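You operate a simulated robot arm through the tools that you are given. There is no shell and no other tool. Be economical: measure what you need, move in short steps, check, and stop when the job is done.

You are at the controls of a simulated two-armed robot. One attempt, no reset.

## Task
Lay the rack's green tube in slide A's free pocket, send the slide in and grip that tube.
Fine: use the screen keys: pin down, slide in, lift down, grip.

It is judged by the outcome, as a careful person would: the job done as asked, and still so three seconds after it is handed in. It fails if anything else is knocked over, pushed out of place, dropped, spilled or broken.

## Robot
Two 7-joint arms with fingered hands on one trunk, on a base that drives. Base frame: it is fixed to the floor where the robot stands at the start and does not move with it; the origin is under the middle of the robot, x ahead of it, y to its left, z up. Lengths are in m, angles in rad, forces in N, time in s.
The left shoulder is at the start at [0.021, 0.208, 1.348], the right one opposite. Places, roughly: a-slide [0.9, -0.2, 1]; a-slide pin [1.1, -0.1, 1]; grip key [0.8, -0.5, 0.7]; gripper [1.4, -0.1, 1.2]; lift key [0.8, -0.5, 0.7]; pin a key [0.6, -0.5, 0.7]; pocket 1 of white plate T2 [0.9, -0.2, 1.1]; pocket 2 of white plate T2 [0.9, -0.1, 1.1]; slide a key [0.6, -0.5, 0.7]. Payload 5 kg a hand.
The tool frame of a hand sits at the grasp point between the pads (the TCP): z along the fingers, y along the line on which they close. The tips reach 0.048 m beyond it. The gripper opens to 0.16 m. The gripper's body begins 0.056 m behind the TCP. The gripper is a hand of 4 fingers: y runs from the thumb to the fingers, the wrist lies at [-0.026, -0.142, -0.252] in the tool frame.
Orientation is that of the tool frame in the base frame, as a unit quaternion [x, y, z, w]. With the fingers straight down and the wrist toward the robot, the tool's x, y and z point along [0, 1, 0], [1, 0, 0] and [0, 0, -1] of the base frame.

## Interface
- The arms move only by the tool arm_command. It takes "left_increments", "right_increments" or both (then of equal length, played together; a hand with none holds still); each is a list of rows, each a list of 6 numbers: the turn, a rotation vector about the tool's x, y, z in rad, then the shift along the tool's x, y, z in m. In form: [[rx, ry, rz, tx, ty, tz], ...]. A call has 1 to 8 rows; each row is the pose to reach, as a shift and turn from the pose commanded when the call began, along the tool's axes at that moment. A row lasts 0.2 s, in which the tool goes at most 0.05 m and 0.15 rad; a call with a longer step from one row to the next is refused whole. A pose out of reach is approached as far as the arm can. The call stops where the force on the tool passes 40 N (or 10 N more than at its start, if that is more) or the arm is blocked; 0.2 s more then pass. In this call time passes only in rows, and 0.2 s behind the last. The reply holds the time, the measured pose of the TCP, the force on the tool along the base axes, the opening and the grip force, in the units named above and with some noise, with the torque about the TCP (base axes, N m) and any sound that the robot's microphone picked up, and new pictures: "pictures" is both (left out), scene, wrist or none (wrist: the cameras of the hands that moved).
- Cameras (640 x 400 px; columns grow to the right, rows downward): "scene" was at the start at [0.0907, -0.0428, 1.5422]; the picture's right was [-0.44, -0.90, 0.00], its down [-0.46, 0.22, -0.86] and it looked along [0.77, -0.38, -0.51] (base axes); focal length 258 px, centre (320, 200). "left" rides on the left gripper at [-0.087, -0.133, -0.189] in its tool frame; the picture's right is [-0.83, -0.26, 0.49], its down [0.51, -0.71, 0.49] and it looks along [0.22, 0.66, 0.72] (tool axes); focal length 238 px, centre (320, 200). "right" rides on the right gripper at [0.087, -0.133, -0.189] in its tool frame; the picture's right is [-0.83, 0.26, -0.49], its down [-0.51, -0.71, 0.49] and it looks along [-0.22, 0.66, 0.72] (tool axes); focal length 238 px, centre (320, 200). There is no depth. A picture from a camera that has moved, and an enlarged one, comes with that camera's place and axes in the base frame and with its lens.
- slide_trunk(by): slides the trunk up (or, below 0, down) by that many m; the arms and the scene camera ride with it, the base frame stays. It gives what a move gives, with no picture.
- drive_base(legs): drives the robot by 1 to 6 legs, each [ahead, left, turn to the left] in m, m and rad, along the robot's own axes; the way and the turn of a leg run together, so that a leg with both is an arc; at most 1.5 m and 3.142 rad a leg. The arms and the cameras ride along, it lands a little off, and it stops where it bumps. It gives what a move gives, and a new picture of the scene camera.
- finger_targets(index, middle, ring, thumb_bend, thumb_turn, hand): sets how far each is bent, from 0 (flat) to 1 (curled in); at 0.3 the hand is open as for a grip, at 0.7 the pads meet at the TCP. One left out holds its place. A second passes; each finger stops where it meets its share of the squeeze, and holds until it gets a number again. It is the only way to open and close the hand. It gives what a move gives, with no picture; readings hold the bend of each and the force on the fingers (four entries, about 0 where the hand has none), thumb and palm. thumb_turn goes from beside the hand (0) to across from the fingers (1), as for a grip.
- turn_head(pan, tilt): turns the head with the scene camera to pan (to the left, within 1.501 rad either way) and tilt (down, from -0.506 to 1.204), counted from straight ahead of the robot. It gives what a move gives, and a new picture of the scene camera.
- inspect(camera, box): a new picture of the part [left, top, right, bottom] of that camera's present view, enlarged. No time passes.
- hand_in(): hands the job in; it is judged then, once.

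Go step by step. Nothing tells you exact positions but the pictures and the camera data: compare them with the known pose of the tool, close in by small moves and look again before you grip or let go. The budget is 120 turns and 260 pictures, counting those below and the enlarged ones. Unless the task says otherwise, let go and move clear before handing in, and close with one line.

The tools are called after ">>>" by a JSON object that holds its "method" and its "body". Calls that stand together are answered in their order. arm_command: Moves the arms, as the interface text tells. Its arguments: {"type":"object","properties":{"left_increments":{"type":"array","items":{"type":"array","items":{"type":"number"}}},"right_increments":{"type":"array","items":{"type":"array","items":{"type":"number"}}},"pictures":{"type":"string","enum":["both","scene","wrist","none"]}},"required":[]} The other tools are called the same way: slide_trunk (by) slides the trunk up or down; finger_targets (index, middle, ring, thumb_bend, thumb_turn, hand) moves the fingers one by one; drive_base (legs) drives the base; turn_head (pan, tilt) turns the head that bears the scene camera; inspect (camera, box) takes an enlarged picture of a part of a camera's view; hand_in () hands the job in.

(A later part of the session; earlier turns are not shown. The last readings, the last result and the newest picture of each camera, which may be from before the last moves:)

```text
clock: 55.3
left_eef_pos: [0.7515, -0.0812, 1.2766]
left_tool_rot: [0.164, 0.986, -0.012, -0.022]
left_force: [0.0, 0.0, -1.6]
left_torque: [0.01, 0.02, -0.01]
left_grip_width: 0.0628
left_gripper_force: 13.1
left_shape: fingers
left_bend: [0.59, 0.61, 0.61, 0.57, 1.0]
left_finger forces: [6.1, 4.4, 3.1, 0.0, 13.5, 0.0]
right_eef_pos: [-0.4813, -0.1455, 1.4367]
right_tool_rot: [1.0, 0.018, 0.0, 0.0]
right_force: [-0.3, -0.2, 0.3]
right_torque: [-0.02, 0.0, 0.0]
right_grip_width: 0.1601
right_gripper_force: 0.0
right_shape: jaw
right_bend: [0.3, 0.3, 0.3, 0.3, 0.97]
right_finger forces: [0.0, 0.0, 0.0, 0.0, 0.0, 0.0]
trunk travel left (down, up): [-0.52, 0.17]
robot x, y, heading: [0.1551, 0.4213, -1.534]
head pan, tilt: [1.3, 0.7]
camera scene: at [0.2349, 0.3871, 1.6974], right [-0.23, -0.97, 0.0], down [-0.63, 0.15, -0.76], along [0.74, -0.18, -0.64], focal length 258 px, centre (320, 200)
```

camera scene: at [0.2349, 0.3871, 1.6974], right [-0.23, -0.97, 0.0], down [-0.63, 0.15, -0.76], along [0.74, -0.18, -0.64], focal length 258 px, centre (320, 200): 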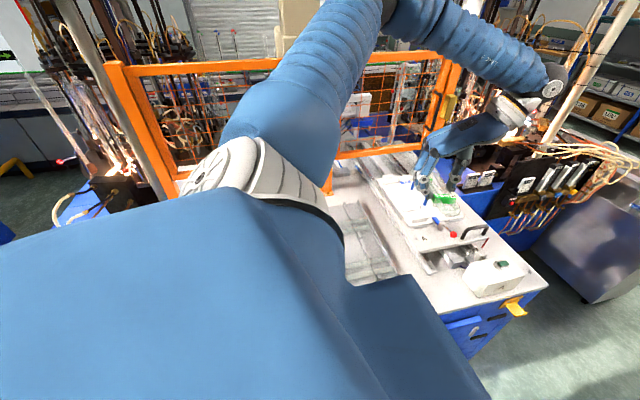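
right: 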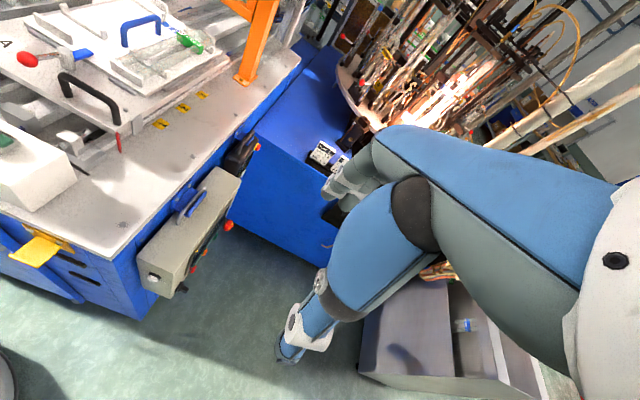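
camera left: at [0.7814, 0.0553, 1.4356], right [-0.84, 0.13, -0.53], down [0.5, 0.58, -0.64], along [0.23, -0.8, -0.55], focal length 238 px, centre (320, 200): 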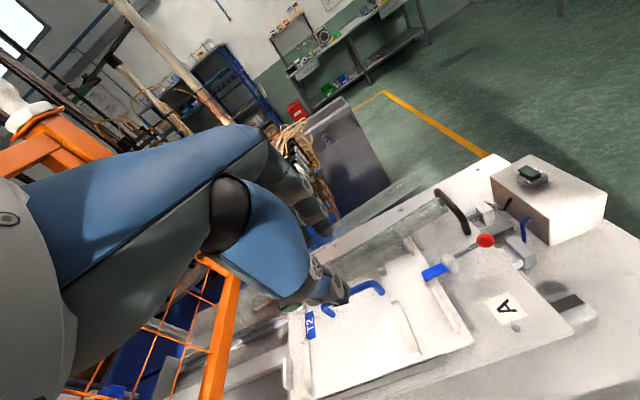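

Very useful: the hand yaws >130° the other way, so the mirrored right arm can do the -90° place easily. Plan: put the tube back in its rack slot with the left hand, then pick it with the right hand. First turn the left hand back to yaw 0.

>>> {"method": "arm_command", "body": {"left_increments": [[-0.006, -0.002, 0.149, 0, 0, 0], [-0.012, -0.004, 0.298, 0, 0, 0], [-0.018, -0.005, 0.447, 0, 0, 0], [-0.025, -0.007, 0.596, 0, 0, 0], [-0.031, -0.009, 0.745, 0, 0, 0], [-0.037, -0.011, 0.894, 0, 0, 0], [-0.043, -0.013, 1.043, 0, 0, 0], [-0.049, -0.0145, 1.19, 0, 0, 0]], "pictures": "none"}}

>>> {"method": "arm_command", "body": {"left_increments": [[0, 0, 0.05, 0.04, 0.005, 0], [0, 0, 0.05, 0.085, 0.01, 0], [0, 0, 0.05, 0.13, 0.015, 0], [0, 0, 0.05, 0.175, 0.02, 0], [0, 0, 0.05, 0.22, 0.025, 0], [0, 0, 0.05, 0.26, 0.027, 0]], "pictures": "scene"}}

```text
clock: 57.1
left_eef_pos: [0.751, -0.0794, 1.2761]
left_tool_rot: [0.69, 0.724, 0.0, -0.001]
left_force: [1.2, 0.3, -1.5]
left_torque: [-0.01, -0.01, 0.01]
left_grip_width: 0.063
left_gripper_force: 13.5
left_shape: fingers
left_bend: [0.59, 0.61, 0.61, 0.57, 1.0]
left_finger forces: [6.1, 4.4, 3.0, 0.1, 13.6, 0.0]
right_eef_pos: [-0.4831, -0.1428, 1.4382]
right_tool_rot: [1.0, 0.018, 0.0, 0.001]
right_force: [-0.2, 0.5, -0.2]
right_torque: [-0.06, 0.0, 0.0]
right_grip_width: 0.1595
right_gripper_force: 0.2
right_shape: jaw
right_bend: [0.3, 0.3, 0.3, 0.3, 0.97]
right_finger forces: [0.0, 0.0, 0.0, 0.0, 0.0, 0.1]
trunk travel left (down, up): [-0.52, 0.17]
robot x, y, heading: [0.1533, 0.4188, -1.529]
head pan, tilt: [1.3, 0.7]
```

```text
clock: 58.5
left_eef_pos: [0.8024, 0.1328, 1.2785]
left_tool_rot: [0.707, 0.707, -0.001, -0.003]
left_force: [-0.5, -0.1, -0.9]
left_torque: [-0.03, 0.1, -0.04]
left_grip_width: 0.0627
left_gripper_force: 13.5
left_shape: fingers
left_bend: [0.59, 0.61, 0.61, 0.57, 1.0]
left_finger forces: [6.1, 4.3, 3.1, 0.0, 13.3, 0.0]
left hand out of reach, approached as far as the arm can: row 5, 6
right_eef_pos: [-0.4798, -0.1432, 1.437]
right_tool_rot: [1.0, 0.018, -0.001, 0.0]
right_force: [-0.4, 0.3, 0.8]
right_torque: [-0.02, 0.06, -0.04]
right_grip_width: 0.16
right_gripper_force: 0.0
right_shape: jaw
right_bend: [0.3, 0.3, 0.3, 0.3, 0.97]
right_finger forces: [0.0, 0.1, 0.1, 0.0, 0.0, 0.0]
trunk travel left (down, up): [-0.52, 0.17]
robot x, y, heading: [0.1522, 0.4216, -1.531]
head pan, tilt: [1.3, 0.7]
camera scene: at [0.2366, 0.388, 1.6973], right [-0.23, -0.97, 0.0], down [-0.63, 0.15, -0.76], along [0.74, -0.18, -0.65], focal length 258 px, centre (320, 200)
```

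scene: 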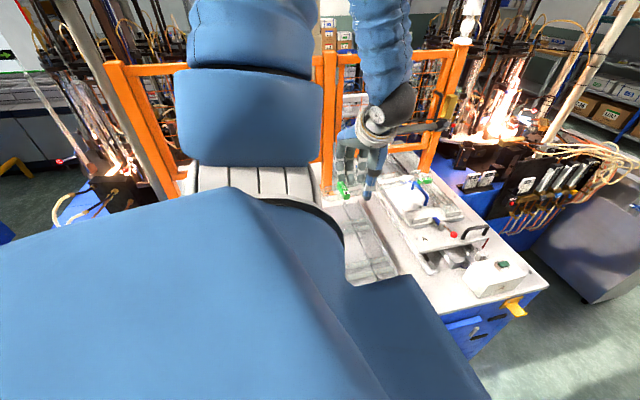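

The arm folds up too close here, but a small base move puts the hand right over the rack slot: shift (-0.024, +0.045).

>>> {"method": "drive_base", "body": {"legs": [[-0.046, -0.022, 0]]}}

>>> {"method": "slide_trunk", "body": {"by": -0.17}}

>>> {"method": "turn_head", "body": {"pan": 1.4, "tilt": 0.8}}

>>> {"method": "inspect", "body": {"camera": "left", "box": [200, 100, 560, 400]}}

```text
clock: 59.4
left_eef_pos: [0.7798, 0.1726, 1.2781]
left_tool_rot: [0.707, 0.707, 0.001, -0.003]
left_force: [0.6, -0.7, -1.1]
left_torque: [0.08, 0.07, -0.02]
left_grip_width: 0.0627
left_gripper_force: 13.1
left_shape: fingers
left_bend: [0.59, 0.61, 0.61, 0.57, 1.0]
left_finger forces: [6.1, 4.3, 3.2, 0.0, 13.3, 0.0]
right_eef_pos: [-0.5037, -0.1036, 1.4358]
right_tool_rot: [1.0, 0.019, -0.001, -0.001]
right_force: [0.1, -1.6, 0.6]
right_torque: [0.16, 0.11, 0.02]
right_grip_width: 0.1598
right_gripper_force: 0.0
right_shape: jaw
right_bend: [0.3, 0.3, 0.3, 0.3, 0.97]
right_finger forces: [0.0, 0.0, 0.0, 0.0, 0.0, 0.0]
trunk travel left (down, up): [-0.52, 0.17]
robot x, y, heading: [0.1309, 0.4669, -1.536]
head pan, tilt: [1.3, 0.7]
camera scene: at [0.2137, 0.4275, 1.6972], right [-0.23, -0.97, 0.0], down [-0.63, 0.15, -0.76], along [0.74, -0.17, -0.65], focal length 258 px, centre (320, 200)
```

scene: 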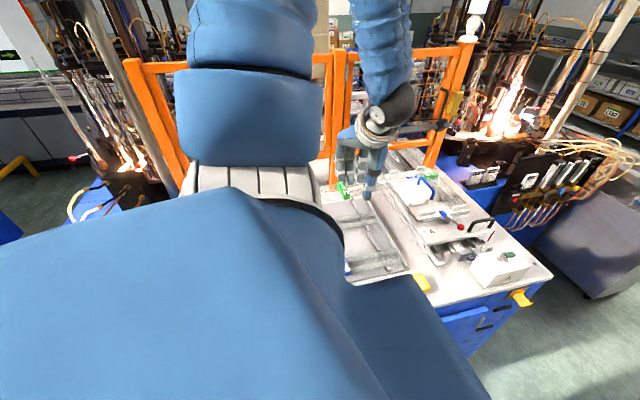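

```text
clock: 61.3
left_eef_pos: [0.7787, 0.1757, 1.1101]
left_tool_rot: [0.707, 0.707, 0.001, -0.002]
left_force: [0.0, 0.1, -1.0]
left_torque: [0.03, 0.02, 0.0]
left_grip_width: 0.0627
left_gripper_force: 13.3
left_shape: fingers
left_bend: [0.59, 0.61, 0.61, 0.57, 1.0]
left_finger forces: [6.0, 4.2, 3.1, 0.0, 13.2, 0.0]
right_eef_pos: [-0.5052, -0.1016, 1.268]
right_tool_rot: [1.0, 0.019, 0.0, 0.001]
right_force: [-0.3, -0.3, 0.7]
right_torque: [0.0, 0.02, -0.01]
right_grip_width: 0.1599
right_gripper_force: 0.0
right_shape: jaw
right_bend: [0.3, 0.3, 0.3, 0.3, 0.97]
right_finger forces: [0.1, 0.1, 0.0, 0.0, 0.0, 0.0]
trunk travel left (down, up): [-0.35, 0.34]
robot x, y, heading: [0.1292, 0.4649, -1.539]
head pan, tilt: [1.3, 0.7]
```

```text
clock: 62.0
left_eef_pos: [0.7787, 0.1751, 1.11]
left_tool_rot: [0.707, 0.707, 0.0, -0.003]
left_force: [-0.2, -0.4, -1.8]
left_torque: [-0.04, 0.0, -0.03]
left_grip_width: 0.0627
left_gripper_force: 13.5
left_shape: fingers
left_bend: [0.59, 0.61, 0.61, 0.57, 1.0]
left_finger forces: [6.1, 4.3, 3.1, 0.0, 13.3, 0.0]
right_eef_pos: [-0.5046, -0.1025, 1.2672]
right_tool_rot: [1.0, 0.019, 0.0, 0.0]
right_force: [-1.2, 0.6, -0.4]
right_torque: [0.0, 0.03, -0.02]
right_grip_width: 0.1598
right_gripper_force: 0.1
right_shape: jaw
right_bend: [0.3, 0.3, 0.3, 0.3, 0.97]
right_finger forces: [0.1, 0.0, 0.0, 0.0, 0.0, 0.0]
trunk travel left (down, up): [-0.35, 0.34]
robot x, y, heading: [0.1282, 0.464, -1.53]
head pan, tilt: [1.4, 0.799]
camera scene: at [0.2089, 0.4401, 1.5193], right [-0.13, -0.99, 0.0], down [-0.71, 0.1, -0.7], along [0.69, -0.09, -0.72], focal length 258 px, centre (320, 200)
```

scene: 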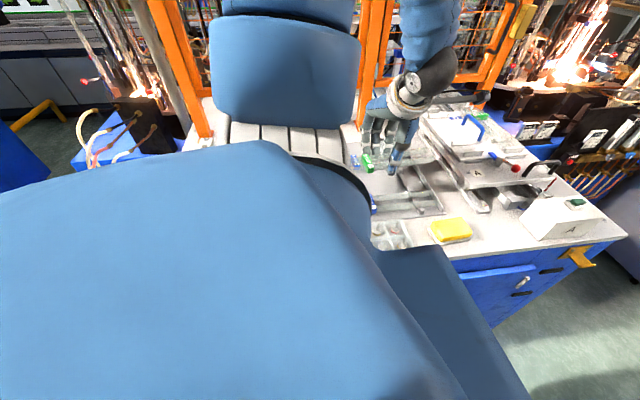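

```text
1.33 times, centred on (380, 250) of left
camera zoom: at [0.6463, 0.0882, 1.2989], right [-0.26, -0.83, -0.49], down [-0.71, 0.51, -0.49], along [0.65, 0.22, -0.72], focal length 318 px, centre (240, 133)
```

zoom: 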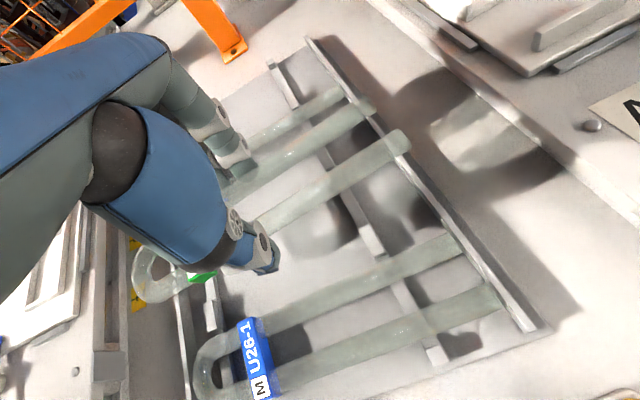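

Tube is held as it was at pick-up. Descending toward the original slot.

>>> {"method": "arm_command", "body": {"left_increments": [[0, 0, 0, 0.002, 0, 0.03], [0, 0, 0, 0.003, 0, 0.058]], "pictures": "none"}}

>>> {"method": "inspect", "body": {"camera": "left", "box": [220, 100, 460, 340]}}

>>> {"method": "inspect", "body": {"camera": "scene", "box": [350, 120, 470, 250]}}

```text
clock: 62.6
left_eef_pos: [0.7793, 0.1791, 1.051]
left_tool_rot: [0.707, 0.707, -0.001, -0.004]
left_force: [0.9, 0.8, -1.0]
left_torque: [-0.07, 0.12, -0.03]
left_grip_width: 0.0627
left_gripper_force: 13.6
left_shape: fingers
left_bend: [0.59, 0.61, 0.61, 0.57, 1.0]
left_finger forces: [6.1, 4.3, 3.2, 0.0, 13.2, 0.0]
right_eef_pos: [-0.5036, -0.1017, 1.2682]
right_tool_rot: [1.0, 0.019, 0.0, 0.0]
right_force: [1.6, 0.8, 1.3]
right_torque: [-0.04, 0.19, -0.01]
right_grip_width: 0.1598
right_gripper_force: 0.1
right_shape: jaw
right_bend: [0.3, 0.3, 0.3, 0.3, 0.97]
right_finger forces: [0.1, 0.0, 0.0, 0.1, 0.1, 0.0]
trunk travel left (down, up): [-0.35, 0.34]
robot x, y, heading: [0.1292, 0.4645, -1.531]
head pan, tilt: [1.4, 0.799]
```

```text
1.67 times, centred on (340, 220) of left
camera zoom: at [0.6485, 0.0921, 1.2405], right [-0.26, -0.83, -0.49], down [-0.71, 0.51, -0.49], along [0.65, 0.22, -0.73], focal length 397 px, centre (287, 167)
```

zoom: 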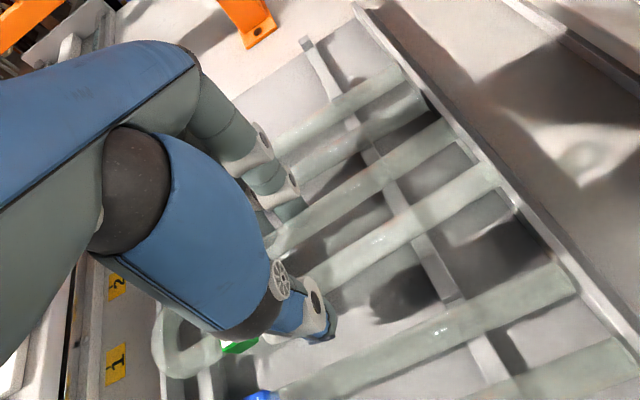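

```text
3.08 times, centred on (410, 185) of scene
camera zoom: at [0.2115, 0.4413, 1.5191], right [-0.13, -0.99, 0.0], down [-0.71, 0.09, -0.7], along [0.69, -0.09, -0.72], focal length 795 px, centre (43, 246)
```

zoom: 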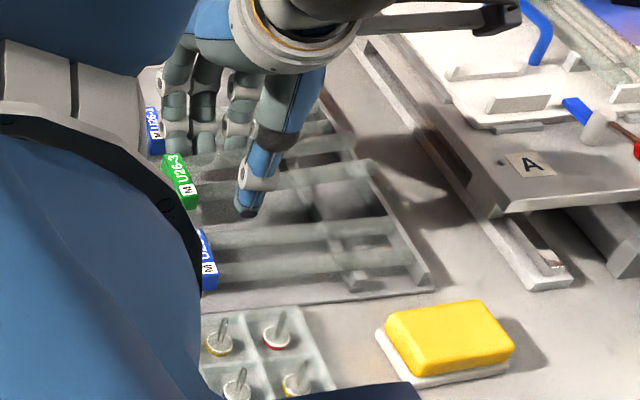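

>>> {"method": "arm_command", "body": {"left_increments": [[0, 0, 0, -0.001, -0.001, 0.008], [0, 0, 0, -0.001, -0.001, 0.014], [0, 0, 0, -0.001, -0.001, 0.018]], "pictures": "none"}}

>>> {"method": "inspect", "body": {"camera": "left", "box": [220, 100, 460, 340]}}

>>> {"method": "inspect", "body": {"camera": "scene", "box": [350, 150, 450, 230]}}

```text
clock: 63.4
left_eef_pos: [0.7775, 0.1789, 1.0337]
left_tool_rot: [0.706, 0.708, 0.001, -0.002]
left_force: [1.9, 1.0, 2.0]
left_torque: [0.36, -0.01, -0.04]
left_grip_width: 0.0633
left_gripper_force: 14.9
left_shape: fingers
left_bend: [0.59, 0.61, 0.61, 0.57, 1.0]
left_finger forces: [7.8, 4.1, 4.4, 0.0, 13.2, 0.1]
right_eef_pos: [-0.5051, -0.1022, 1.2656]
right_tool_rot: [1.0, 0.019, 0.0, -0.001]
right_force: [-0.3, -1.1, -1.1]
right_torque: [0.02, -0.01, 0.0]
right_grip_width: 0.1602
right_gripper_force: 0.0
right_shape: jaw
right_bend: [0.3, 0.3, 0.3, 0.3, 0.97]
right_finger forces: [0.0, 0.0, 0.1, 0.0, 0.1, 0.1]
trunk travel left (down, up): [-0.35, 0.34]
robot x, y, heading: [0.135, 0.4644, -1.538]
head pan, tilt: [1.4, 0.799]
```

```text
1.67 times, centred on (340, 220) of left
camera zoom: at [0.6451, 0.0907, 1.2229], right [-0.26, -0.83, -0.49], down [-0.71, 0.51, -0.49], along [0.65, 0.22, -0.72], focal length 397 px, centre (287, 167)
```

zoom: 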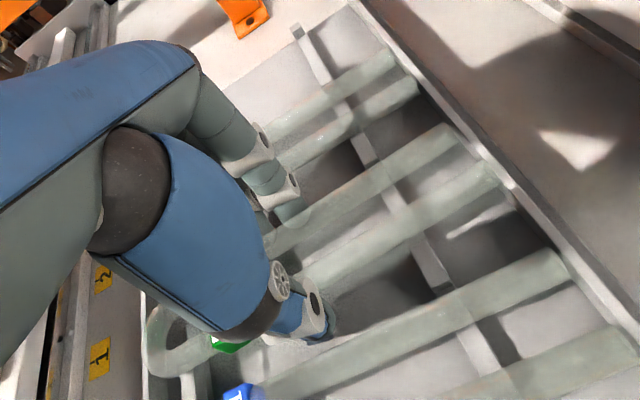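

```text
5.00 times, centred on (400, 190) of scene
camera zoom: at [0.2084, 0.4399, 1.5192], right [-0.13, -0.99, 0.0], down [-0.71, 0.1, -0.7], along [0.69, -0.09, -0.72], focal length 1291 px, centre (-80, 250)
```

zoom: 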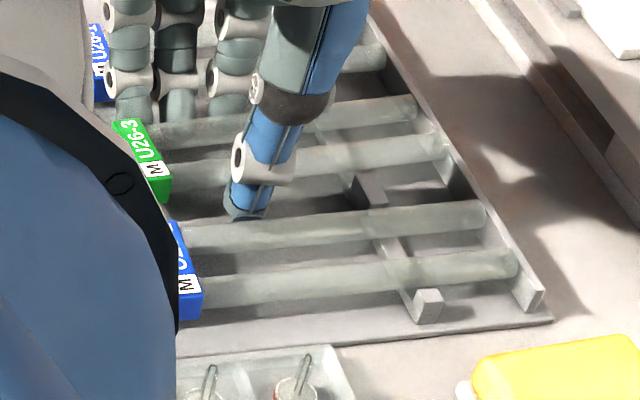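

Tube touches its supports. Opening gently.

>>> {"method": "finger_targets", "body": {"hand": "left", "index": 0.545, "middle": 0.545, "ring": 0.545, "thumb_bend": 0.545}}

>>> {"method": "arm_command", "body": {"left_increments": [[0, 0, 0, 0, 0, -0.02], [0, 0, 0, 0, 0, -0.05], [0, 0, 0, 0, 0, -0.1], [0, 0, 0, 0, 0, -0.15]], "pictures": "both"}}

>>> {"method": "inspect", "body": {"camera": "left", "box": [280, 140, 520, 380]}}

```text
clock: 64.4
left_eef_pos: [0.7772, 0.1784, 1.0336]
left_tool_rot: [0.707, 0.707, 0.001, -0.001]
left_force: [0.3, -0.1, 0.3]
left_torque: [0.02, -0.01, -0.03]
left_grip_width: 0.0751
left_gripper_force: 0.0
left_shape: fingers
left_bend: [0.54, 0.54, 0.54, 0.54, 1.0]
left_finger forces: [0.0, 0.0, 0.1, 0.0, 0.0, 0.0]
right_eef_pos: [-0.5059, -0.1012, 1.2658]
right_tool_rot: [1.0, 0.018, 0.0, 0.0]
right_force: [1.2, -0.5, -0.3]
right_torque: [0.02, 0.0, -0.05]
right_grip_width: 0.1596
right_gripper_force: 0.0
right_shape: jaw
right_bend: [0.3, 0.3, 0.3, 0.3, 0.97]
right_finger forces: [0.0, 0.1, 0.0, 0.0, 0.0, 0.0]
trunk travel left (down, up): [-0.35, 0.34]
robot x, y, heading: [0.1274, 0.4659, -1.531]
head pan, tilt: [1.4, 0.799]
```

```text
clock: 65.4
left_eef_pos: [0.7757, 0.177, 1.1837]
left_tool_rot: [0.707, 0.708, 0.0, -0.003]
left_force: [-1.2, 0.7, 0.5]
left_torque: [-0.07, -0.12, 0.01]
left_grip_width: 0.0749
left_gripper_force: 0.0
left_shape: fingers
left_bend: [0.54, 0.54, 0.54, 0.54, 1.0]
left_finger forces: [0.0, 0.0, 0.0, 0.0, 0.0, 0.1]
right_eef_pos: [-0.5084, -0.1011, 1.2662]
right_tool_rot: [1.0, 0.018, 0.0, 0.0]
right_force: [-0.6, 1.1, -0.8]
right_torque: [-0.03, -0.11, 0.01]
right_grip_width: 0.1597
right_gripper_force: 0.1
right_shape: jaw
right_bend: [0.3, 0.3, 0.3, 0.3, 0.97]
right_finger forces: [0.0, 0.0, 0.0, 0.0, 0.0, 0.0]
trunk travel left (down, up): [-0.35, 0.34]
robot x, y, heading: [0.1306, 0.4643, -1.531]
head pan, tilt: [1.4, 0.799]
camera scene: at [0.2069, 0.4406, 1.5193], right [-0.13, -0.99, 0.0], down [-0.71, 0.1, -0.7], along [0.69, -0.09, -0.72], focal length 258 px, centre (320, 200)
camera left: at [0.6428, 0.0895, 1.3744], right [-0.26, -0.83, -0.49], down [-0.71, 0.51, -0.49], along [0.65, 0.22, -0.72], focal length 238 px, centre (320, 200)
```

scene: 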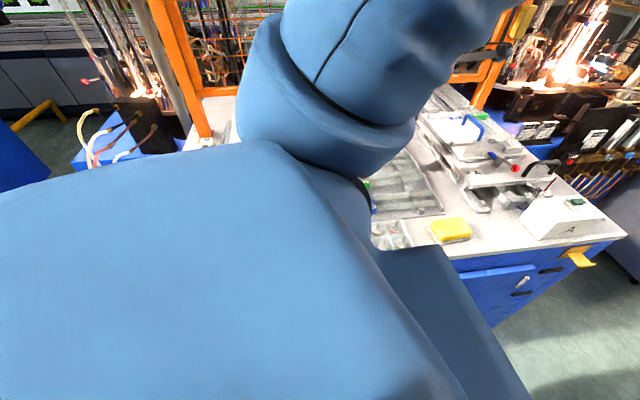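
left: 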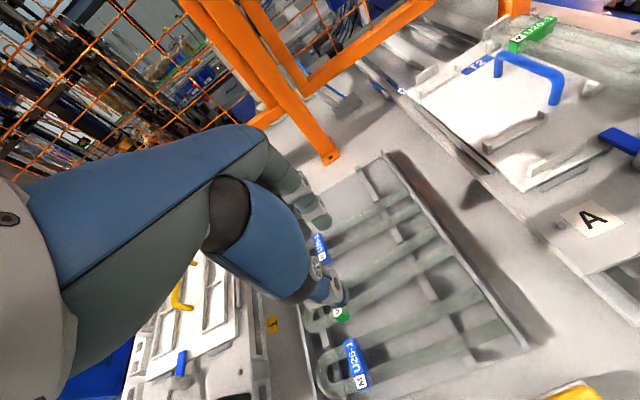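

```text
1.67 times, centred on (400, 260) of left
camera zoom: at [0.6428, 0.0895, 1.3744], right [-0.26, -0.83, -0.49], down [-0.71, 0.51, -0.49], along [0.65, 0.22, -0.72], focal length 397 px, centre (187, 100)
```

zoom: 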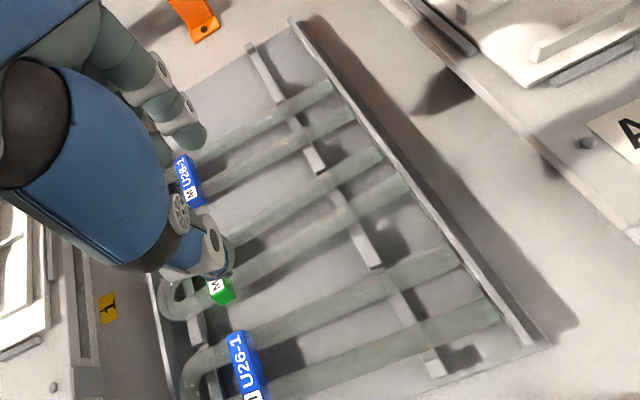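

The tube is back in its slot. Now raise the trunk, back away, and turn to face the bench so the right hand can pick at the rack.

>>> {"method": "slide_trunk", "body": {"by": 0.15}}

>>> {"method": "drive_base", "body": {"legs": [[0, -0.14, 0], [0, 0, 1.53], [0, -0.17, 0]]}}

>>> {"method": "turn_head", "body": {"pan": -0.15, "tilt": 0.7}}

```text
clock: 67.2
left_eef_pos: [0.7776, 0.1754, 1.3325]
left_tool_rot: [0.707, 0.707, 0.0, -0.004]
left_force: [0.3, -0.3, 0.5]
left_torque: [0.04, -0.01, 0.01]
left_grip_width: 0.0749
left_gripper_force: 0.1
left_shape: fingers
left_bend: [0.54, 0.54, 0.54, 0.54, 1.0]
left_finger forces: [0.0, 0.0, 0.1, 0.0, 0.0, 0.1]
right_eef_pos: [-0.5056, -0.102, 1.4156]
right_tool_rot: [1.0, 0.019, 0.0, 0.0]
right_force: [0.1, 0.1, -1.0]
right_torque: [0.04, 0.02, 0.01]
right_grip_width: 0.1598
right_gripper_force: 0.0
right_shape: jaw
right_bend: [0.3, 0.3, 0.3, 0.3, 0.97]
right_finger forces: [0.0, 0.1, 0.1, 0.0, 0.0, 0.0]
trunk travel left (down, up): [-0.5, 0.19]
robot x, y, heading: [0.1304, 0.4628, -1.536]
head pan, tilt: [1.4, 0.799]
```

```text
clock: 73.3
left_eef_pos: [0.303, 0.9272, 1.3339]
left_tool_rot: [0.019, 1.0, -0.001, -0.002]
left_force: [-0.2, 0.5, -0.2]
left_torque: [-0.08, -0.02, -0.02]
left_grip_width: 0.0752
left_gripper_force: 0.1
left_shape: fingers
left_bend: [0.54, 0.54, 0.54, 0.54, 1.0]
left_finger forces: [0.1, 0.1, 0.0, 0.0, 0.0, 0.1]
right_eef_pos: [0.5292, -0.3653, 1.4172]
right_tool_rot: [0.708, 0.707, -0.001, 0.0]
right_force: [1.2, 0.5, 0.6]
right_torque: [-0.12, 0.04, -0.02]
right_grip_width: 0.1598
right_gripper_force: 0.0
right_shape: jaw
right_bend: [0.3, 0.3, 0.3, 0.3, 0.97]
right_finger forces: [0.0, 0.0, 0.0, 0.0, 0.0, 0.0]
trunk travel left (down, up): [-0.5, 0.19]
robot x, y, heading: [-0.0113, 0.2924, -0.0]
head pan, tilt: [1.4, 0.799]
camera scene: at [0.0123, 0.3679, 1.6692], right [0.98, -0.17, 0.0], down [-0.12, -0.71, -0.7], along [0.12, 0.69, -0.72], focal length 258 px, centre (320, 200)
```

scene: 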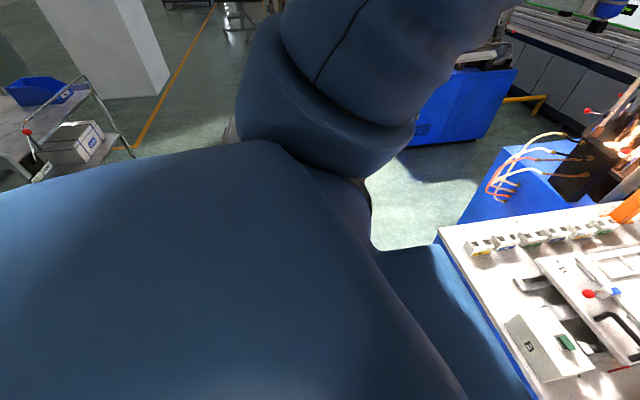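

```text
clock: 74.9
left_eef_pos: [0.3022, 0.9265, 1.3341]
left_tool_rot: [0.021, 1.0, -0.002, -0.002]
left_force: [-0.1, 0.3, 0.6]
left_torque: [-0.01, 0.0, -0.02]
left_grip_width: 0.0752
left_gripper_force: 0.1
left_shape: fingers
left_bend: [0.54, 0.54, 0.54, 0.54, 1.0]
left_finger forces: [0.1, 0.1, 0.1, 0.0, 0.1, 0.1]
right_eef_pos: [0.5293, -0.3671, 1.4164]
right_tool_rot: [0.708, 0.707, 0.0, 0.001]
right_force: [0.1, -0.2, 0.2]
right_torque: [-0.02, 0.04, 0.02]
right_grip_width: 0.16
right_gripper_force: 0.0
right_shape: jaw
right_bend: [0.3, 0.3, 0.3, 0.3, 0.97]
right_finger forces: [0.1, 0.1, 0.0, 0.0, 0.1, 0.0]
trunk travel left (down, up): [-0.5, 0.19]
robot x, y, heading: [-0.0099, 0.2906, -0.001]
head pan, tilt: [-0.15, 0.7]
camera scene: at [0.0824, 0.2743, 1.6774], right [-0.15, -0.99, 0.0], down [-0.64, 0.1, -0.76], along [0.76, -0.12, -0.64], focal length 258 px, centre (320, 200)
```

scene: 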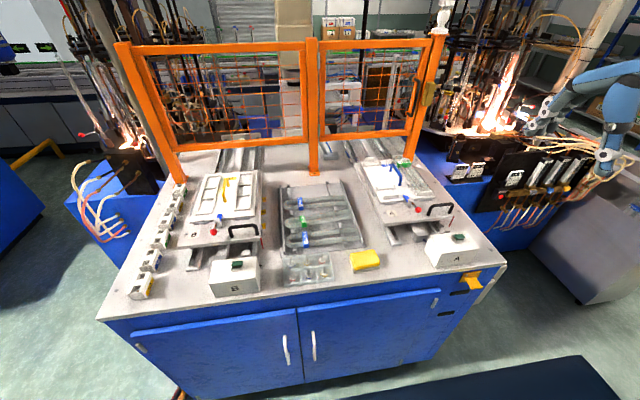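

Clear view now. Setting the right hand's fingers and moving it over the rack.

>>> {"method": "finger_targets", "body": {"hand": "right", "index": 0.545, "middle": 0.545, "ring": 0.545, "thumb_bend": 0.55, "thumb_turn": 1.0}}

>>> {"method": "arm_command", "body": {"right_increments": [[0, 0, 0, 0.045, 0.02, 0], [0, 0, 0, 0.09, 0.04, 0], [0, 0, 0, 0.135, 0.06, 0], [0, 0, 0, 0.18, 0.08, 0], [0, 0, 0, 0.225, 0.1, 0], [0, 0, 0, 0.27, 0.12, 0], [0, 0, 0, 0.315, 0.14, 0], [0, 0, 0, 0.36, 0.16, 0]], "pictures": "none"}}

>>> {"method": "arm_command", "body": {"right_increments": [[0, 0, 0, 0.04, 0.02, 0.02], [0, 0, 0, 0.08, 0.04, 0.04], [0, 0, 0, 0.12, 0.06, 0.06], [0, 0, 0, 0.16, 0.08, 0.08], [0, 0, 0, 0.18, 0.089, 0.12], [0, 0, 0, 0.18, 0.089, 0.165], [0, 0, 0, 0.18, 0.089, 0.21]], "pictures": "both"}}

```text
clock: 75.9
left_eef_pos: [0.3037, 0.9247, 1.334]
left_tool_rot: [0.02, 1.0, -0.001, -0.001]
left_force: [-1.1, 0.3, -0.4]
left_torque: [0.0, 0.0, 0.06]
left_grip_width: 0.0748
left_gripper_force: 0.1
left_shape: fingers
left_bend: [0.54, 0.54, 0.54, 0.54, 1.0]
left_finger forces: [0.1, 0.0, 0.1, 0.0, 0.0, 0.0]
right_eef_pos: [0.5292, -0.3667, 1.4161]
right_tool_rot: [0.708, 0.707, 0.0, 0.001]
right_force: [-0.4, 0.2, -0.2]
right_torque: [-0.04, 0.0, -0.02]
right_grip_width: 0.0734
right_gripper_force: 0.1
right_shape: fingers
right_bend: [0.54, 0.54, 0.54, 0.55, 1.0]
right_finger forces: [0.1, 0.0, 0.0, 0.0, 0.0, 0.0]
trunk travel left (down, up): [-0.5, 0.19]
robot x, y, heading: [-0.0108, 0.2904, -0.003]
head pan, tilt: [-0.15, 0.7]
```

```text
clock: 77.7
left_eef_pos: [0.3044, 0.9259, 1.3328]
left_tool_rot: [0.021, 1.0, -0.002, -0.002]
left_force: [1.0, -0.1, -0.1]
left_torque: [-0.06, 0.05, 0.01]
left_grip_width: 0.075
left_gripper_force: 0.0
left_shape: fingers
left_bend: [0.54, 0.54, 0.54, 0.54, 1.0]
left_finger forces: [0.0, 0.0, 0.1, 0.0, 0.0, 0.0]
right_eef_pos: [0.6899, -0.008, 1.4166]
right_tool_rot: [0.708, 0.706, 0.0, 0.001]
right_force: [-0.8, -0.2, -0.8]
right_torque: [0.01, 0.0, -0.01]
right_grip_width: 0.0731
right_gripper_force: 0.1
right_shape: fingers
right_bend: [0.54, 0.54, 0.54, 0.55, 1.0]
right_finger forces: [0.1, 0.1, 0.0, 0.0, 0.0, 0.1]
trunk travel left (down, up): [-0.5, 0.19]
robot x, y, heading: [-0.0104, 0.288, -0.005]
head pan, tilt: [-0.15, 0.7]
```

```text
clock: 79.3
left_eef_pos: [0.3055, 0.9254, 1.3337]
left_tool_rot: [0.02, 1.0, -0.002, -0.003]
left_force: [1.5, 0.7, -1.0]
left_torque: [-0.04, 0.1, 0.04]
left_grip_width: 0.0748
left_gripper_force: 0.0
left_shape: fingers
left_bend: [0.54, 0.54, 0.54, 0.54, 1.0]
left_finger forces: [0.0, 0.0, 0.0, 0.0, 0.1, 0.0]
right_eef_pos: [0.7813, 0.1736, 1.2073]
right_tool_rot: [0.708, 0.706, 0.001, 0.0]
right_force: [1.7, 0.3, 2.0]
right_torque: [-0.02, 0.25, 0.03]
right_grip_width: 0.0732
right_gripper_force: 0.1
right_shape: fingers
right_bend: [0.54, 0.54, 0.54, 0.55, 1.0]
right_finger forces: [0.0, 0.0, 0.0, 0.0, 0.1, 0.1]
trunk travel left (down, up): [-0.5, 0.19]
robot x, y, heading: [-0.0108, 0.2896, -0.002]
head pan, tilt: [-0.15, 0.7]
camera scene: at [0.0845, 0.2747, 1.6773], right [-0.15, -0.99, 0.0], down [-0.64, 0.1, -0.76], along [0.76, -0.12, -0.65], focal length 258 px, centre (320, 200)
camera right: at [0.6494, 0.2594, 1.3945], right [0.26, -0.83, 0.49], down [-0.71, -0.5, -0.49], along [0.66, -0.22, -0.72], focal length 238 px, centre (320, 200)
```

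scene: 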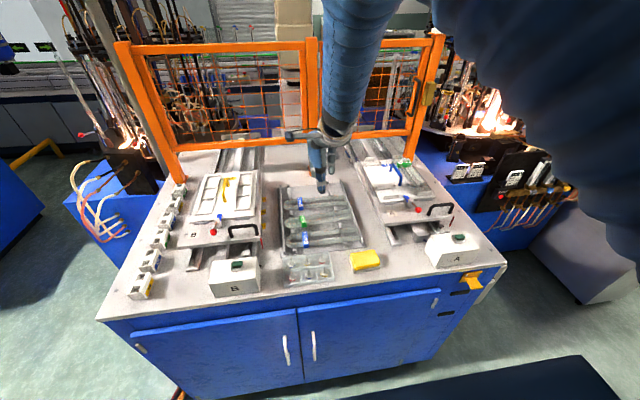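
right: 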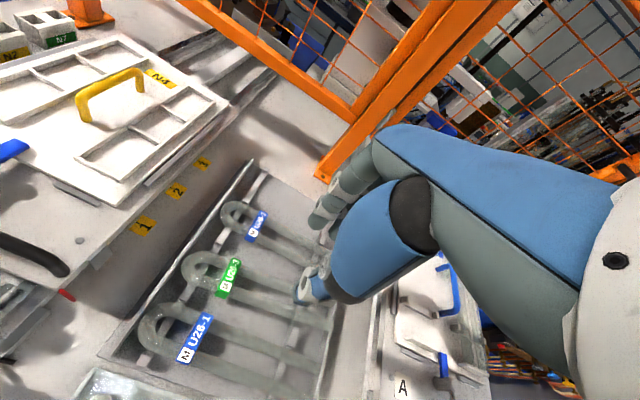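

>>> {"method": "arm_command", "body": {"right_increments": [[0, 0, 0, 0.004, -0.003, 0.045], [0, 0, 0, 0.004, -0.003, 0.09], [0, 0, 0, 0.004, -0.003, 0.13], [0, 0, 0, 0.004, -0.003, 0.145]], "pictures": "none"}}

>>> {"method": "inspect", "body": {"camera": "right", "box": [140, 120, 380, 360]}}

>>> {"method": "inspect", "body": {"camera": "scene", "box": [270, 160, 370, 260]}}

```text
clock: 80.3
left_eef_pos: [0.3038, 0.9261, 1.3341]
left_tool_rot: [0.021, 1.0, -0.001, -0.003]
left_force: [0.9, -0.1, -0.1]
left_torque: [-0.02, 0.01, -0.03]
left_grip_width: 0.0748
left_gripper_force: 0.0
left_shape: fingers
left_bend: [0.54, 0.54, 0.54, 0.54, 1.0]
left_finger forces: [0.0, 0.0, 0.1, 0.0, 0.0, 0.0]
right_eef_pos: [0.7776, 0.1772, 1.0621]
right_tool_rot: [0.707, 0.707, 0.0, 0.0]
right_force: [1.0, 0.2, 1.1]
right_torque: [-0.05, 0.13, 0.0]
right_grip_width: 0.0731
right_gripper_force: 0.1
right_shape: fingers
right_bend: [0.54, 0.54, 0.54, 0.55, 1.0]
right_finger forces: [0.0, 0.1, 0.0, 0.1, 0.0, 0.1]
trunk travel left (down, up): [-0.5, 0.19]
robot x, y, heading: [-0.0124, 0.29, -0.004]
head pan, tilt: [-0.15, 0.7]
```

```text
1.67 times, centred on (260, 240) of right
camera zoom: at [0.6449, 0.2628, 1.2493], right [0.26, -0.83, 0.49], down [-0.71, -0.5, -0.49], along [0.66, -0.22, -0.72], focal length 397 px, centre (420, 133)
```

zoom: 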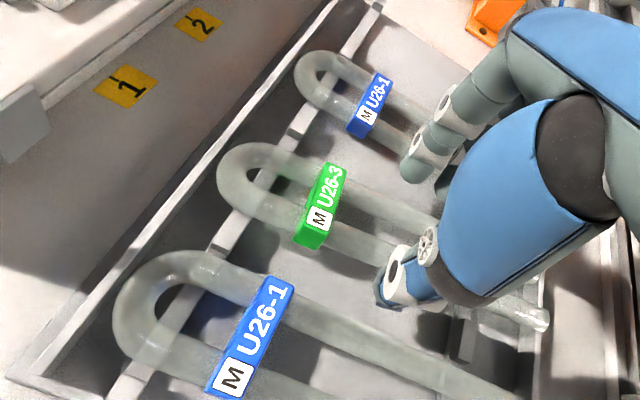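

```text
4.00 times, centred on (320, 210) of scene
camera zoom: at [0.0833, 0.2751, 1.6774], right [-0.15, -0.99, 0.0], down [-0.64, 0.1, -0.76], along [0.76, -0.12, -0.64], focal length 1033 px, centre (320, 160)
```

zoom: 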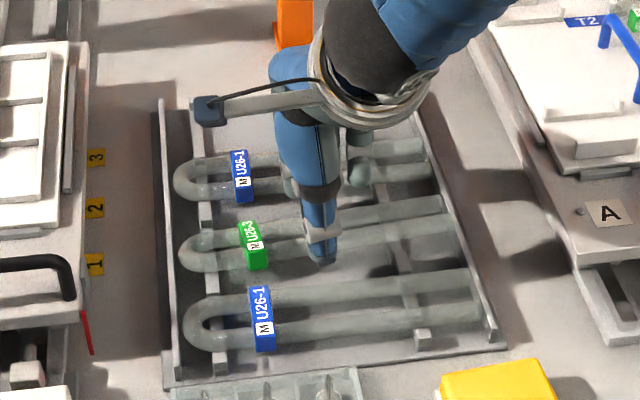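

Aligned. Descending to 1.035 and gripping.

>>> {"method": "arm_command", "body": {"right_increments": [[0, 0, 0, 0, 0, 0.014], [0, 0, 0, 0, 0, 0.027]], "pictures": "none"}}

>>> {"method": "finger_targets", "body": {"hand": "right", "index": 0.58, "middle": 0.58, "ring": 0.58, "thumb_bend": 0.575}}

>>> {"method": "inspect", "body": {"camera": "right", "box": [200, 140, 340, 280]}}

```text
clock: 80.9
left_eef_pos: [0.3031, 0.9261, 1.3347]
left_tool_rot: [0.02, 1.0, -0.001, -0.003]
left_force: [1.1, -0.6, 0.6]
left_torque: [0.06, 0.02, 0.02]
left_grip_width: 0.0749
left_gripper_force: 0.0
left_shape: fingers
left_bend: [0.54, 0.54, 0.54, 0.54, 1.0]
left_finger forces: [0.0, 0.1, 0.1, 0.0, 0.1, 0.0]
right_eef_pos: [0.7773, 0.1746, 1.0343]
right_tool_rot: [0.709, 0.705, 0.0, 0.0]
right_force: [0.4, -0.3, -0.5]
right_torque: [0.05, 0.07, -0.02]
right_grip_width: 0.0732
right_gripper_force: 0.1
right_shape: fingers
right_bend: [0.54, 0.54, 0.54, 0.55, 1.0]
right_finger forces: [0.0, 0.0, 0.0, 0.0, 0.0, 0.0]
trunk travel left (down, up): [-0.5, 0.19]
robot x, y, heading: [-0.0109, 0.2957, -0.003]
head pan, tilt: [-0.15, 0.7]
```

```text
clock: 81.9
left_eef_pos: [0.3024, 0.9259, 1.3353]
left_tool_rot: [0.02, 1.0, -0.001, -0.002]
left_force: [0.4, -1.1, 0.8]
left_torque: [0.0, 0.02, -0.02]
left_grip_width: 0.075
left_gripper_force: 0.1
left_shape: fingers
left_bend: [0.54, 0.54, 0.54, 0.54, 1.0]
left_finger forces: [0.0, 0.0, 0.1, 0.1, 0.0, 0.0]
right_eef_pos: [0.7774, 0.1757, 1.0344]
right_tool_rot: [0.708, 0.706, 0.0, 0.0]
right_force: [0.0, 1.0, -0.2]
right_torque: [-0.02, -0.04, 0.01]
right_grip_width: 0.065
right_gripper_force: 2.1
right_shape: fingers
right_bend: [0.57, 0.57, 0.56, 0.56, 1.0]
right_finger forces: [0.1, 0.6, 0.8, 0.1, 1.5, 0.0]
trunk travel left (down, up): [-0.5, 0.19]
robot x, y, heading: [-0.0101, 0.289, 0.002]
head pan, tilt: [-0.15, 0.7]
```

```text
2.86 times, centred on (270, 210) of right
camera zoom: at [0.6446, 0.2617, 1.2228], right [0.26, -0.83, 0.49], down [-0.71, -0.5, -0.49], along [0.66, -0.22, -0.72], focal length 681 px, centre (463, 171)
```

zoom: 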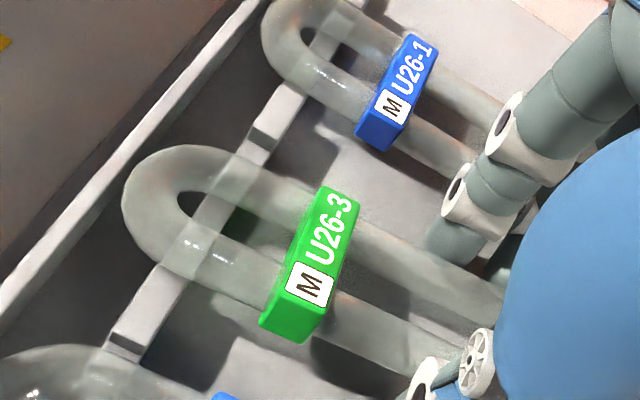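

>>> {"method": "finger_targets", "body": {"hand": "right", "index": 0.63, "middle": 0.63, "ring": 0.63, "thumb_bend": 0.62}}

>>> {"method": "arm_command", "body": {"right_increments": [[0, 0, 0, 0, 0, -0.015], [0, 0, 0, 0, 0, -0.04], [0, 0, 0, 0, 0, -0.09], [0, 0, 0, 0, 0, -0.14], [0, 0, 0, 0, 0, -0.19], [0, 0, 0, 0, 0, -0.24]], "pictures": "both"}}

```text
clock: 82.9
left_eef_pos: [0.3031, 0.9258, 1.3337]
left_tool_rot: [0.02, 1.0, -0.001, -0.002]
left_force: [0.0, 0.1, -0.1]
left_torque: [0.0, 0.04, 0.0]
left_grip_width: 0.0749
left_gripper_force: 0.1
left_shape: fingers
left_bend: [0.54, 0.54, 0.54, 0.54, 1.0]
left_finger forces: [0.0, 0.1, 0.0, 0.0, 0.0, 0.1]
right_eef_pos: [0.7775, 0.1748, 1.0349]
right_tool_rot: [0.708, 0.706, 0.0, 0.0]
right_force: [-0.4, -0.5, 0.6]
right_torque: [0.02, 0.01, 0.0]
right_grip_width: 0.0618
right_gripper_force: 13.3
right_shape: fingers
right_bend: [0.6, 0.6, 0.61, 0.56, 1.0]
right_finger forces: [4.6, 5.1, 3.1, 0.0, 13.3, 0.1]
trunk travel left (down, up): [-0.5, 0.19]
robot x, y, heading: [-0.0127, 0.2861, -0.003]
head pan, tilt: [-0.15, 0.7]
```

```text
clock: 84.3
left_eef_pos: [0.301, 0.9251, 1.3346]
left_tool_rot: [0.02, 1.0, -0.002, -0.001]
left_force: [-1.5, -0.1, -0.8]
left_torque: [-0.01, -0.14, -0.06]
left_grip_width: 0.0748
left_gripper_force: 0.0
left_shape: fingers
left_bend: [0.54, 0.54, 0.54, 0.54, 1.0]
left_finger forces: [0.1, 0.0, 0.0, 0.1, 0.0, 0.1]
right_eef_pos: [0.7744, 0.1766, 1.2743]
right_tool_rot: [0.708, 0.706, 0.0, 0.001]
right_force: [-2.4, 0.2, -1.4]
right_torque: [-0.01, -0.24, -0.06]
right_grip_width: 0.0617
right_gripper_force: 13.4
right_shape: fingers
right_bend: [0.6, 0.6, 0.61, 0.56, 1.0]
right_finger forces: [4.4, 5.0, 3.0, 0.0, 13.1, 0.1]
trunk travel left (down, up): [-0.5, 0.19]
robot x, y, heading: [-0.0118, 0.2871, -0.001]
head pan, tilt: [-0.15, 0.7]
camera scene: at [0.0801, 0.2747, 1.6776], right [-0.15, -0.99, 0.0], down [-0.64, 0.1, -0.77], along [0.76, -0.12, -0.64], focal length 258 px, centre (320, 200)
camera right: at [0.6424, 0.2635, 1.4626], right [0.26, -0.83, 0.49], down [-0.71, -0.51, -0.49], along [0.66, -0.22, -0.72], focal length 238 px, centre (320, 200)
```

scene: 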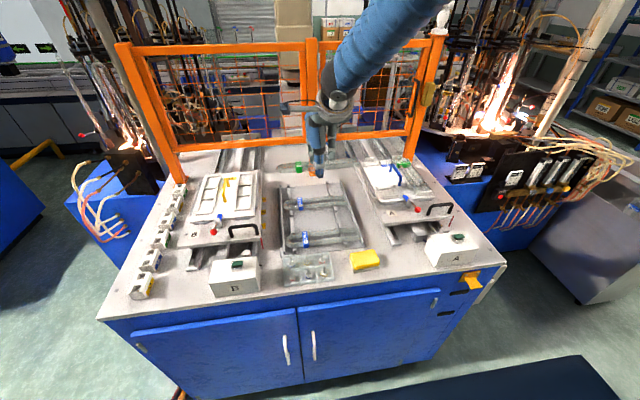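
right: 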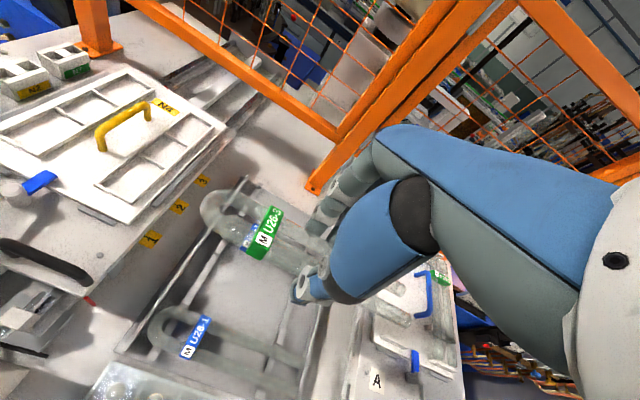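

Tube is in the right hand. I'll pull it toward the right-front, then yaw it with the robot turned left ~0.9 rad for the placing stance.

>>> {"method": "arm_command", "body": {"right_increments": [[0, 0, 0, -0.035, -0.033, 0], [0, 0, 0, -0.07, -0.066, 0], [0, 0, 0, -0.105, -0.099, 0], [0, 0, 0, -0.14, -0.132, 0], [0, 0, 0, -0.18, -0.155, 0], [0, 0, 0, -0.22, -0.18, 0], [0, 0, 0, -0.26, -0.2, 0], [0, 0, 0, -0.3, -0.22, 0]], "pictures": "none"}}

>>> {"method": "arm_command", "body": {"right_increments": [[0, 0, 0.14, 0, 0, 0], [0, 0, 0.28, 0, 0, 0], [0, 0, 0.42, 0, 0, 0], [0, 0, 0.56, 0, 0, 0], [0, 0, 0.7, 0, 0, 0], [0, 0, 0.84, 0, 0, 0], [0, 0, 0.98, 0, 0, 0], [0, 0, 1.12, 0, 0, 0]], "pictures": "scene"}}

```text
clock: 86.1
left_eef_pos: [0.3016, 0.9233, 1.3353]
left_tool_rot: [0.02, 1.0, -0.001, -0.003]
left_force: [-0.4, -1.3, 0.9]
left_torque: [0.14, -0.07, 0.02]
left_grip_width: 0.0748
left_gripper_force: 0.0
left_shape: fingers
left_bend: [0.54, 0.54, 0.54, 0.54, 1.0]
left_finger forces: [0.0, 0.0, 0.0, 0.1, 0.0, 0.1]
right_eef_pos: [0.555, -0.1268, 1.2747]
right_tool_rot: [0.707, 0.707, 0.001, 0.0]
right_force: [0.3, -1.3, -1.6]
right_torque: [0.16, -0.08, 0.04]
right_grip_width: 0.0617
right_gripper_force: 12.4
right_shape: fingers
right_bend: [0.6, 0.6, 0.61, 0.56, 1.0]
right_finger forces: [4.6, 4.9, 2.9, 0.0, 12.8, 0.1]
trunk travel left (down, up): [-0.5, 0.19]
robot x, y, heading: [-0.0125, 0.29, -0.001]
head pan, tilt: [-0.15, 0.7]
```

```text
clock: 87.9
left_eef_pos: [0.3031, 0.9237, 1.3347]
left_tool_rot: [0.02, 1.0, -0.001, -0.001]
left_force: [0.1, -1.2, 0.8]
left_torque: [0.04, 0.01, 0.03]
left_grip_width: 0.0751
left_gripper_force: 0.0
left_shape: fingers
left_bend: [0.54, 0.54, 0.54, 0.54, 1.0]
left_finger forces: [0.0, 0.0, 0.0, 0.0, 0.0, 0.0]
right_eef_pos: [0.5502, -0.1186, 1.2699]
right_tool_rot: [0.964, 0.264, -0.007, -0.015]
right_force: [0.6, 0.0, -1.8]
right_torque: [0.01, 0.01, -0.01]
right_grip_width: 0.0616
right_gripper_force: 12.5
right_shape: fingers
right_bend: [0.6, 0.6, 0.61, 0.56, 1.0]
right_finger forces: [4.8, 4.7, 2.9, 0.0, 12.8, 0.0]
right hand out of reach, approached as far as the arm can: row 8
trunk travel left (down, up): [-0.5, 0.19]
robot x, y, heading: [-0.0131, 0.2922, -0.002]
head pan, tilt: [-0.15, 0.7]
camera scene: at [0.0825, 0.2727, 1.6775], right [-0.15, -0.99, 0.0], down [-0.64, 0.1, -0.76], along [0.76, -0.12, -0.64], focal length 258 px, centre (320, 200)
```

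scene: 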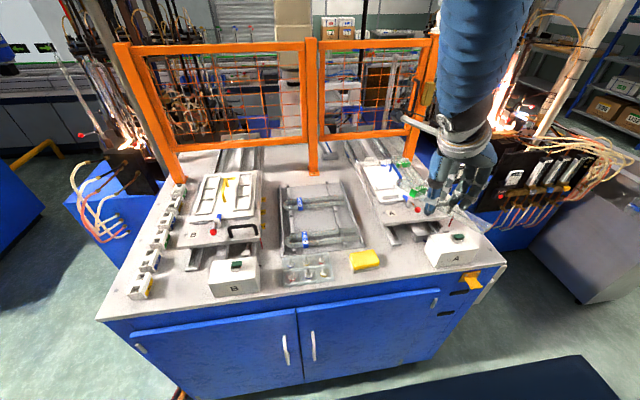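

>>> {"method": "arm_command", "body": {"right_increments": [[0, 0, 0, -0.016, 0.043, 0], [0, 0, 0, -0.033, 0.085, 0], [0, 0, 0, -0.05, 0.128, 0], [0, 0, 0, -0.066, 0.17, 0]], "pictures": "none"}}

>>> {"method": "arm_command", "body": {"right_increments": [[0, 0, 0.14, 0, 0, 0], [0, 0, 0.28, 0, 0, 0], [0, 0, 0.42, 0, 0, 0], [0, 0, 0.56, 0, 0, 0], [0, 0, 0.7, 0, 0, 0], [0, 0, 0.84, 0, 0, 0], [0, 0, 0.98, 0, 0, 0], [0, 0, 1.12, 0, 0, 0]], "pictures": "scene"}}

```text
clock: 88.9
left_eef_pos: [0.3037, 0.9222, 1.3369]
left_tool_rot: [0.019, 1.0, 0.0, -0.002]
left_force: [0.2, -1.2, 1.1]
left_torque: [0.15, 0.06, 0.05]
left_grip_width: 0.075
left_gripper_force: 0.0
left_shape: fingers
left_bend: [0.54, 0.54, 0.54, 0.54, 1.0]
left_finger forces: [0.0, 0.0, 0.0, 0.0, 0.1, 0.0]
right_eef_pos: [0.5823, -0.3003, 1.2624]
right_tool_rot: [0.964, 0.264, -0.006, -0.018]
right_force: [0.3, -0.9, -1.4]
right_torque: [0.14, 0.06, 0.03]
right_grip_width: 0.0615
right_gripper_force: 12.4
right_shape: fingers
right_bend: [0.6, 0.61, 0.61, 0.56, 1.0]
right_finger forces: [4.7, 4.7, 2.9, 0.0, 12.6, 0.0]
trunk travel left (down, up): [-0.5, 0.19]
robot x, y, heading: [-0.0102, 0.2891, 0.001]
head pan, tilt: [-0.15, 0.7]
```

```text
clock: 90.7
left_eef_pos: [0.3037, 0.925, 1.3348]
left_tool_rot: [0.02, 1.0, -0.001, -0.003]
left_force: [0.6, -0.6, -0.1]
left_torque: [0.03, 0.03, 0.01]
left_grip_width: 0.0754
left_gripper_force: 0.1
left_shape: fingers
left_bend: [0.54, 0.54, 0.54, 0.54, 1.0]
left_finger forces: [0.1, 0.0, 0.0, 0.0, 0.0, 0.1]
right_eef_pos: [0.582, -0.2972, 1.2638]
right_tool_rot: [0.957, -0.289, -0.013, -0.01]
right_force: [0.4, 0.4, -1.1]
right_torque: [0.02, 0.02, -0.01]
right_grip_width: 0.0616
right_gripper_force: 12.5
right_shape: fingers
right_bend: [0.6, 0.61, 0.61, 0.56, 1.0]
right_finger forces: [4.9, 4.4, 2.8, 0.0, 12.6, 0.1]
trunk travel left (down, up): [-0.5, 0.19]
robot x, y, heading: [-0.0096, 0.2879, 0.001]
head pan, tilt: [-0.15, 0.7]
camera scene: at [0.0832, 0.2733, 1.6774], right [-0.15, -0.99, 0.0], down [-0.64, 0.1, -0.76], along [0.76, -0.12, -0.64], focal length 258 px, centre (320, 200)
```

scene: 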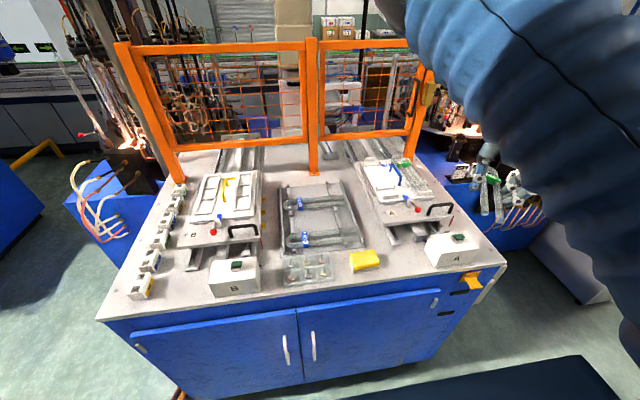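

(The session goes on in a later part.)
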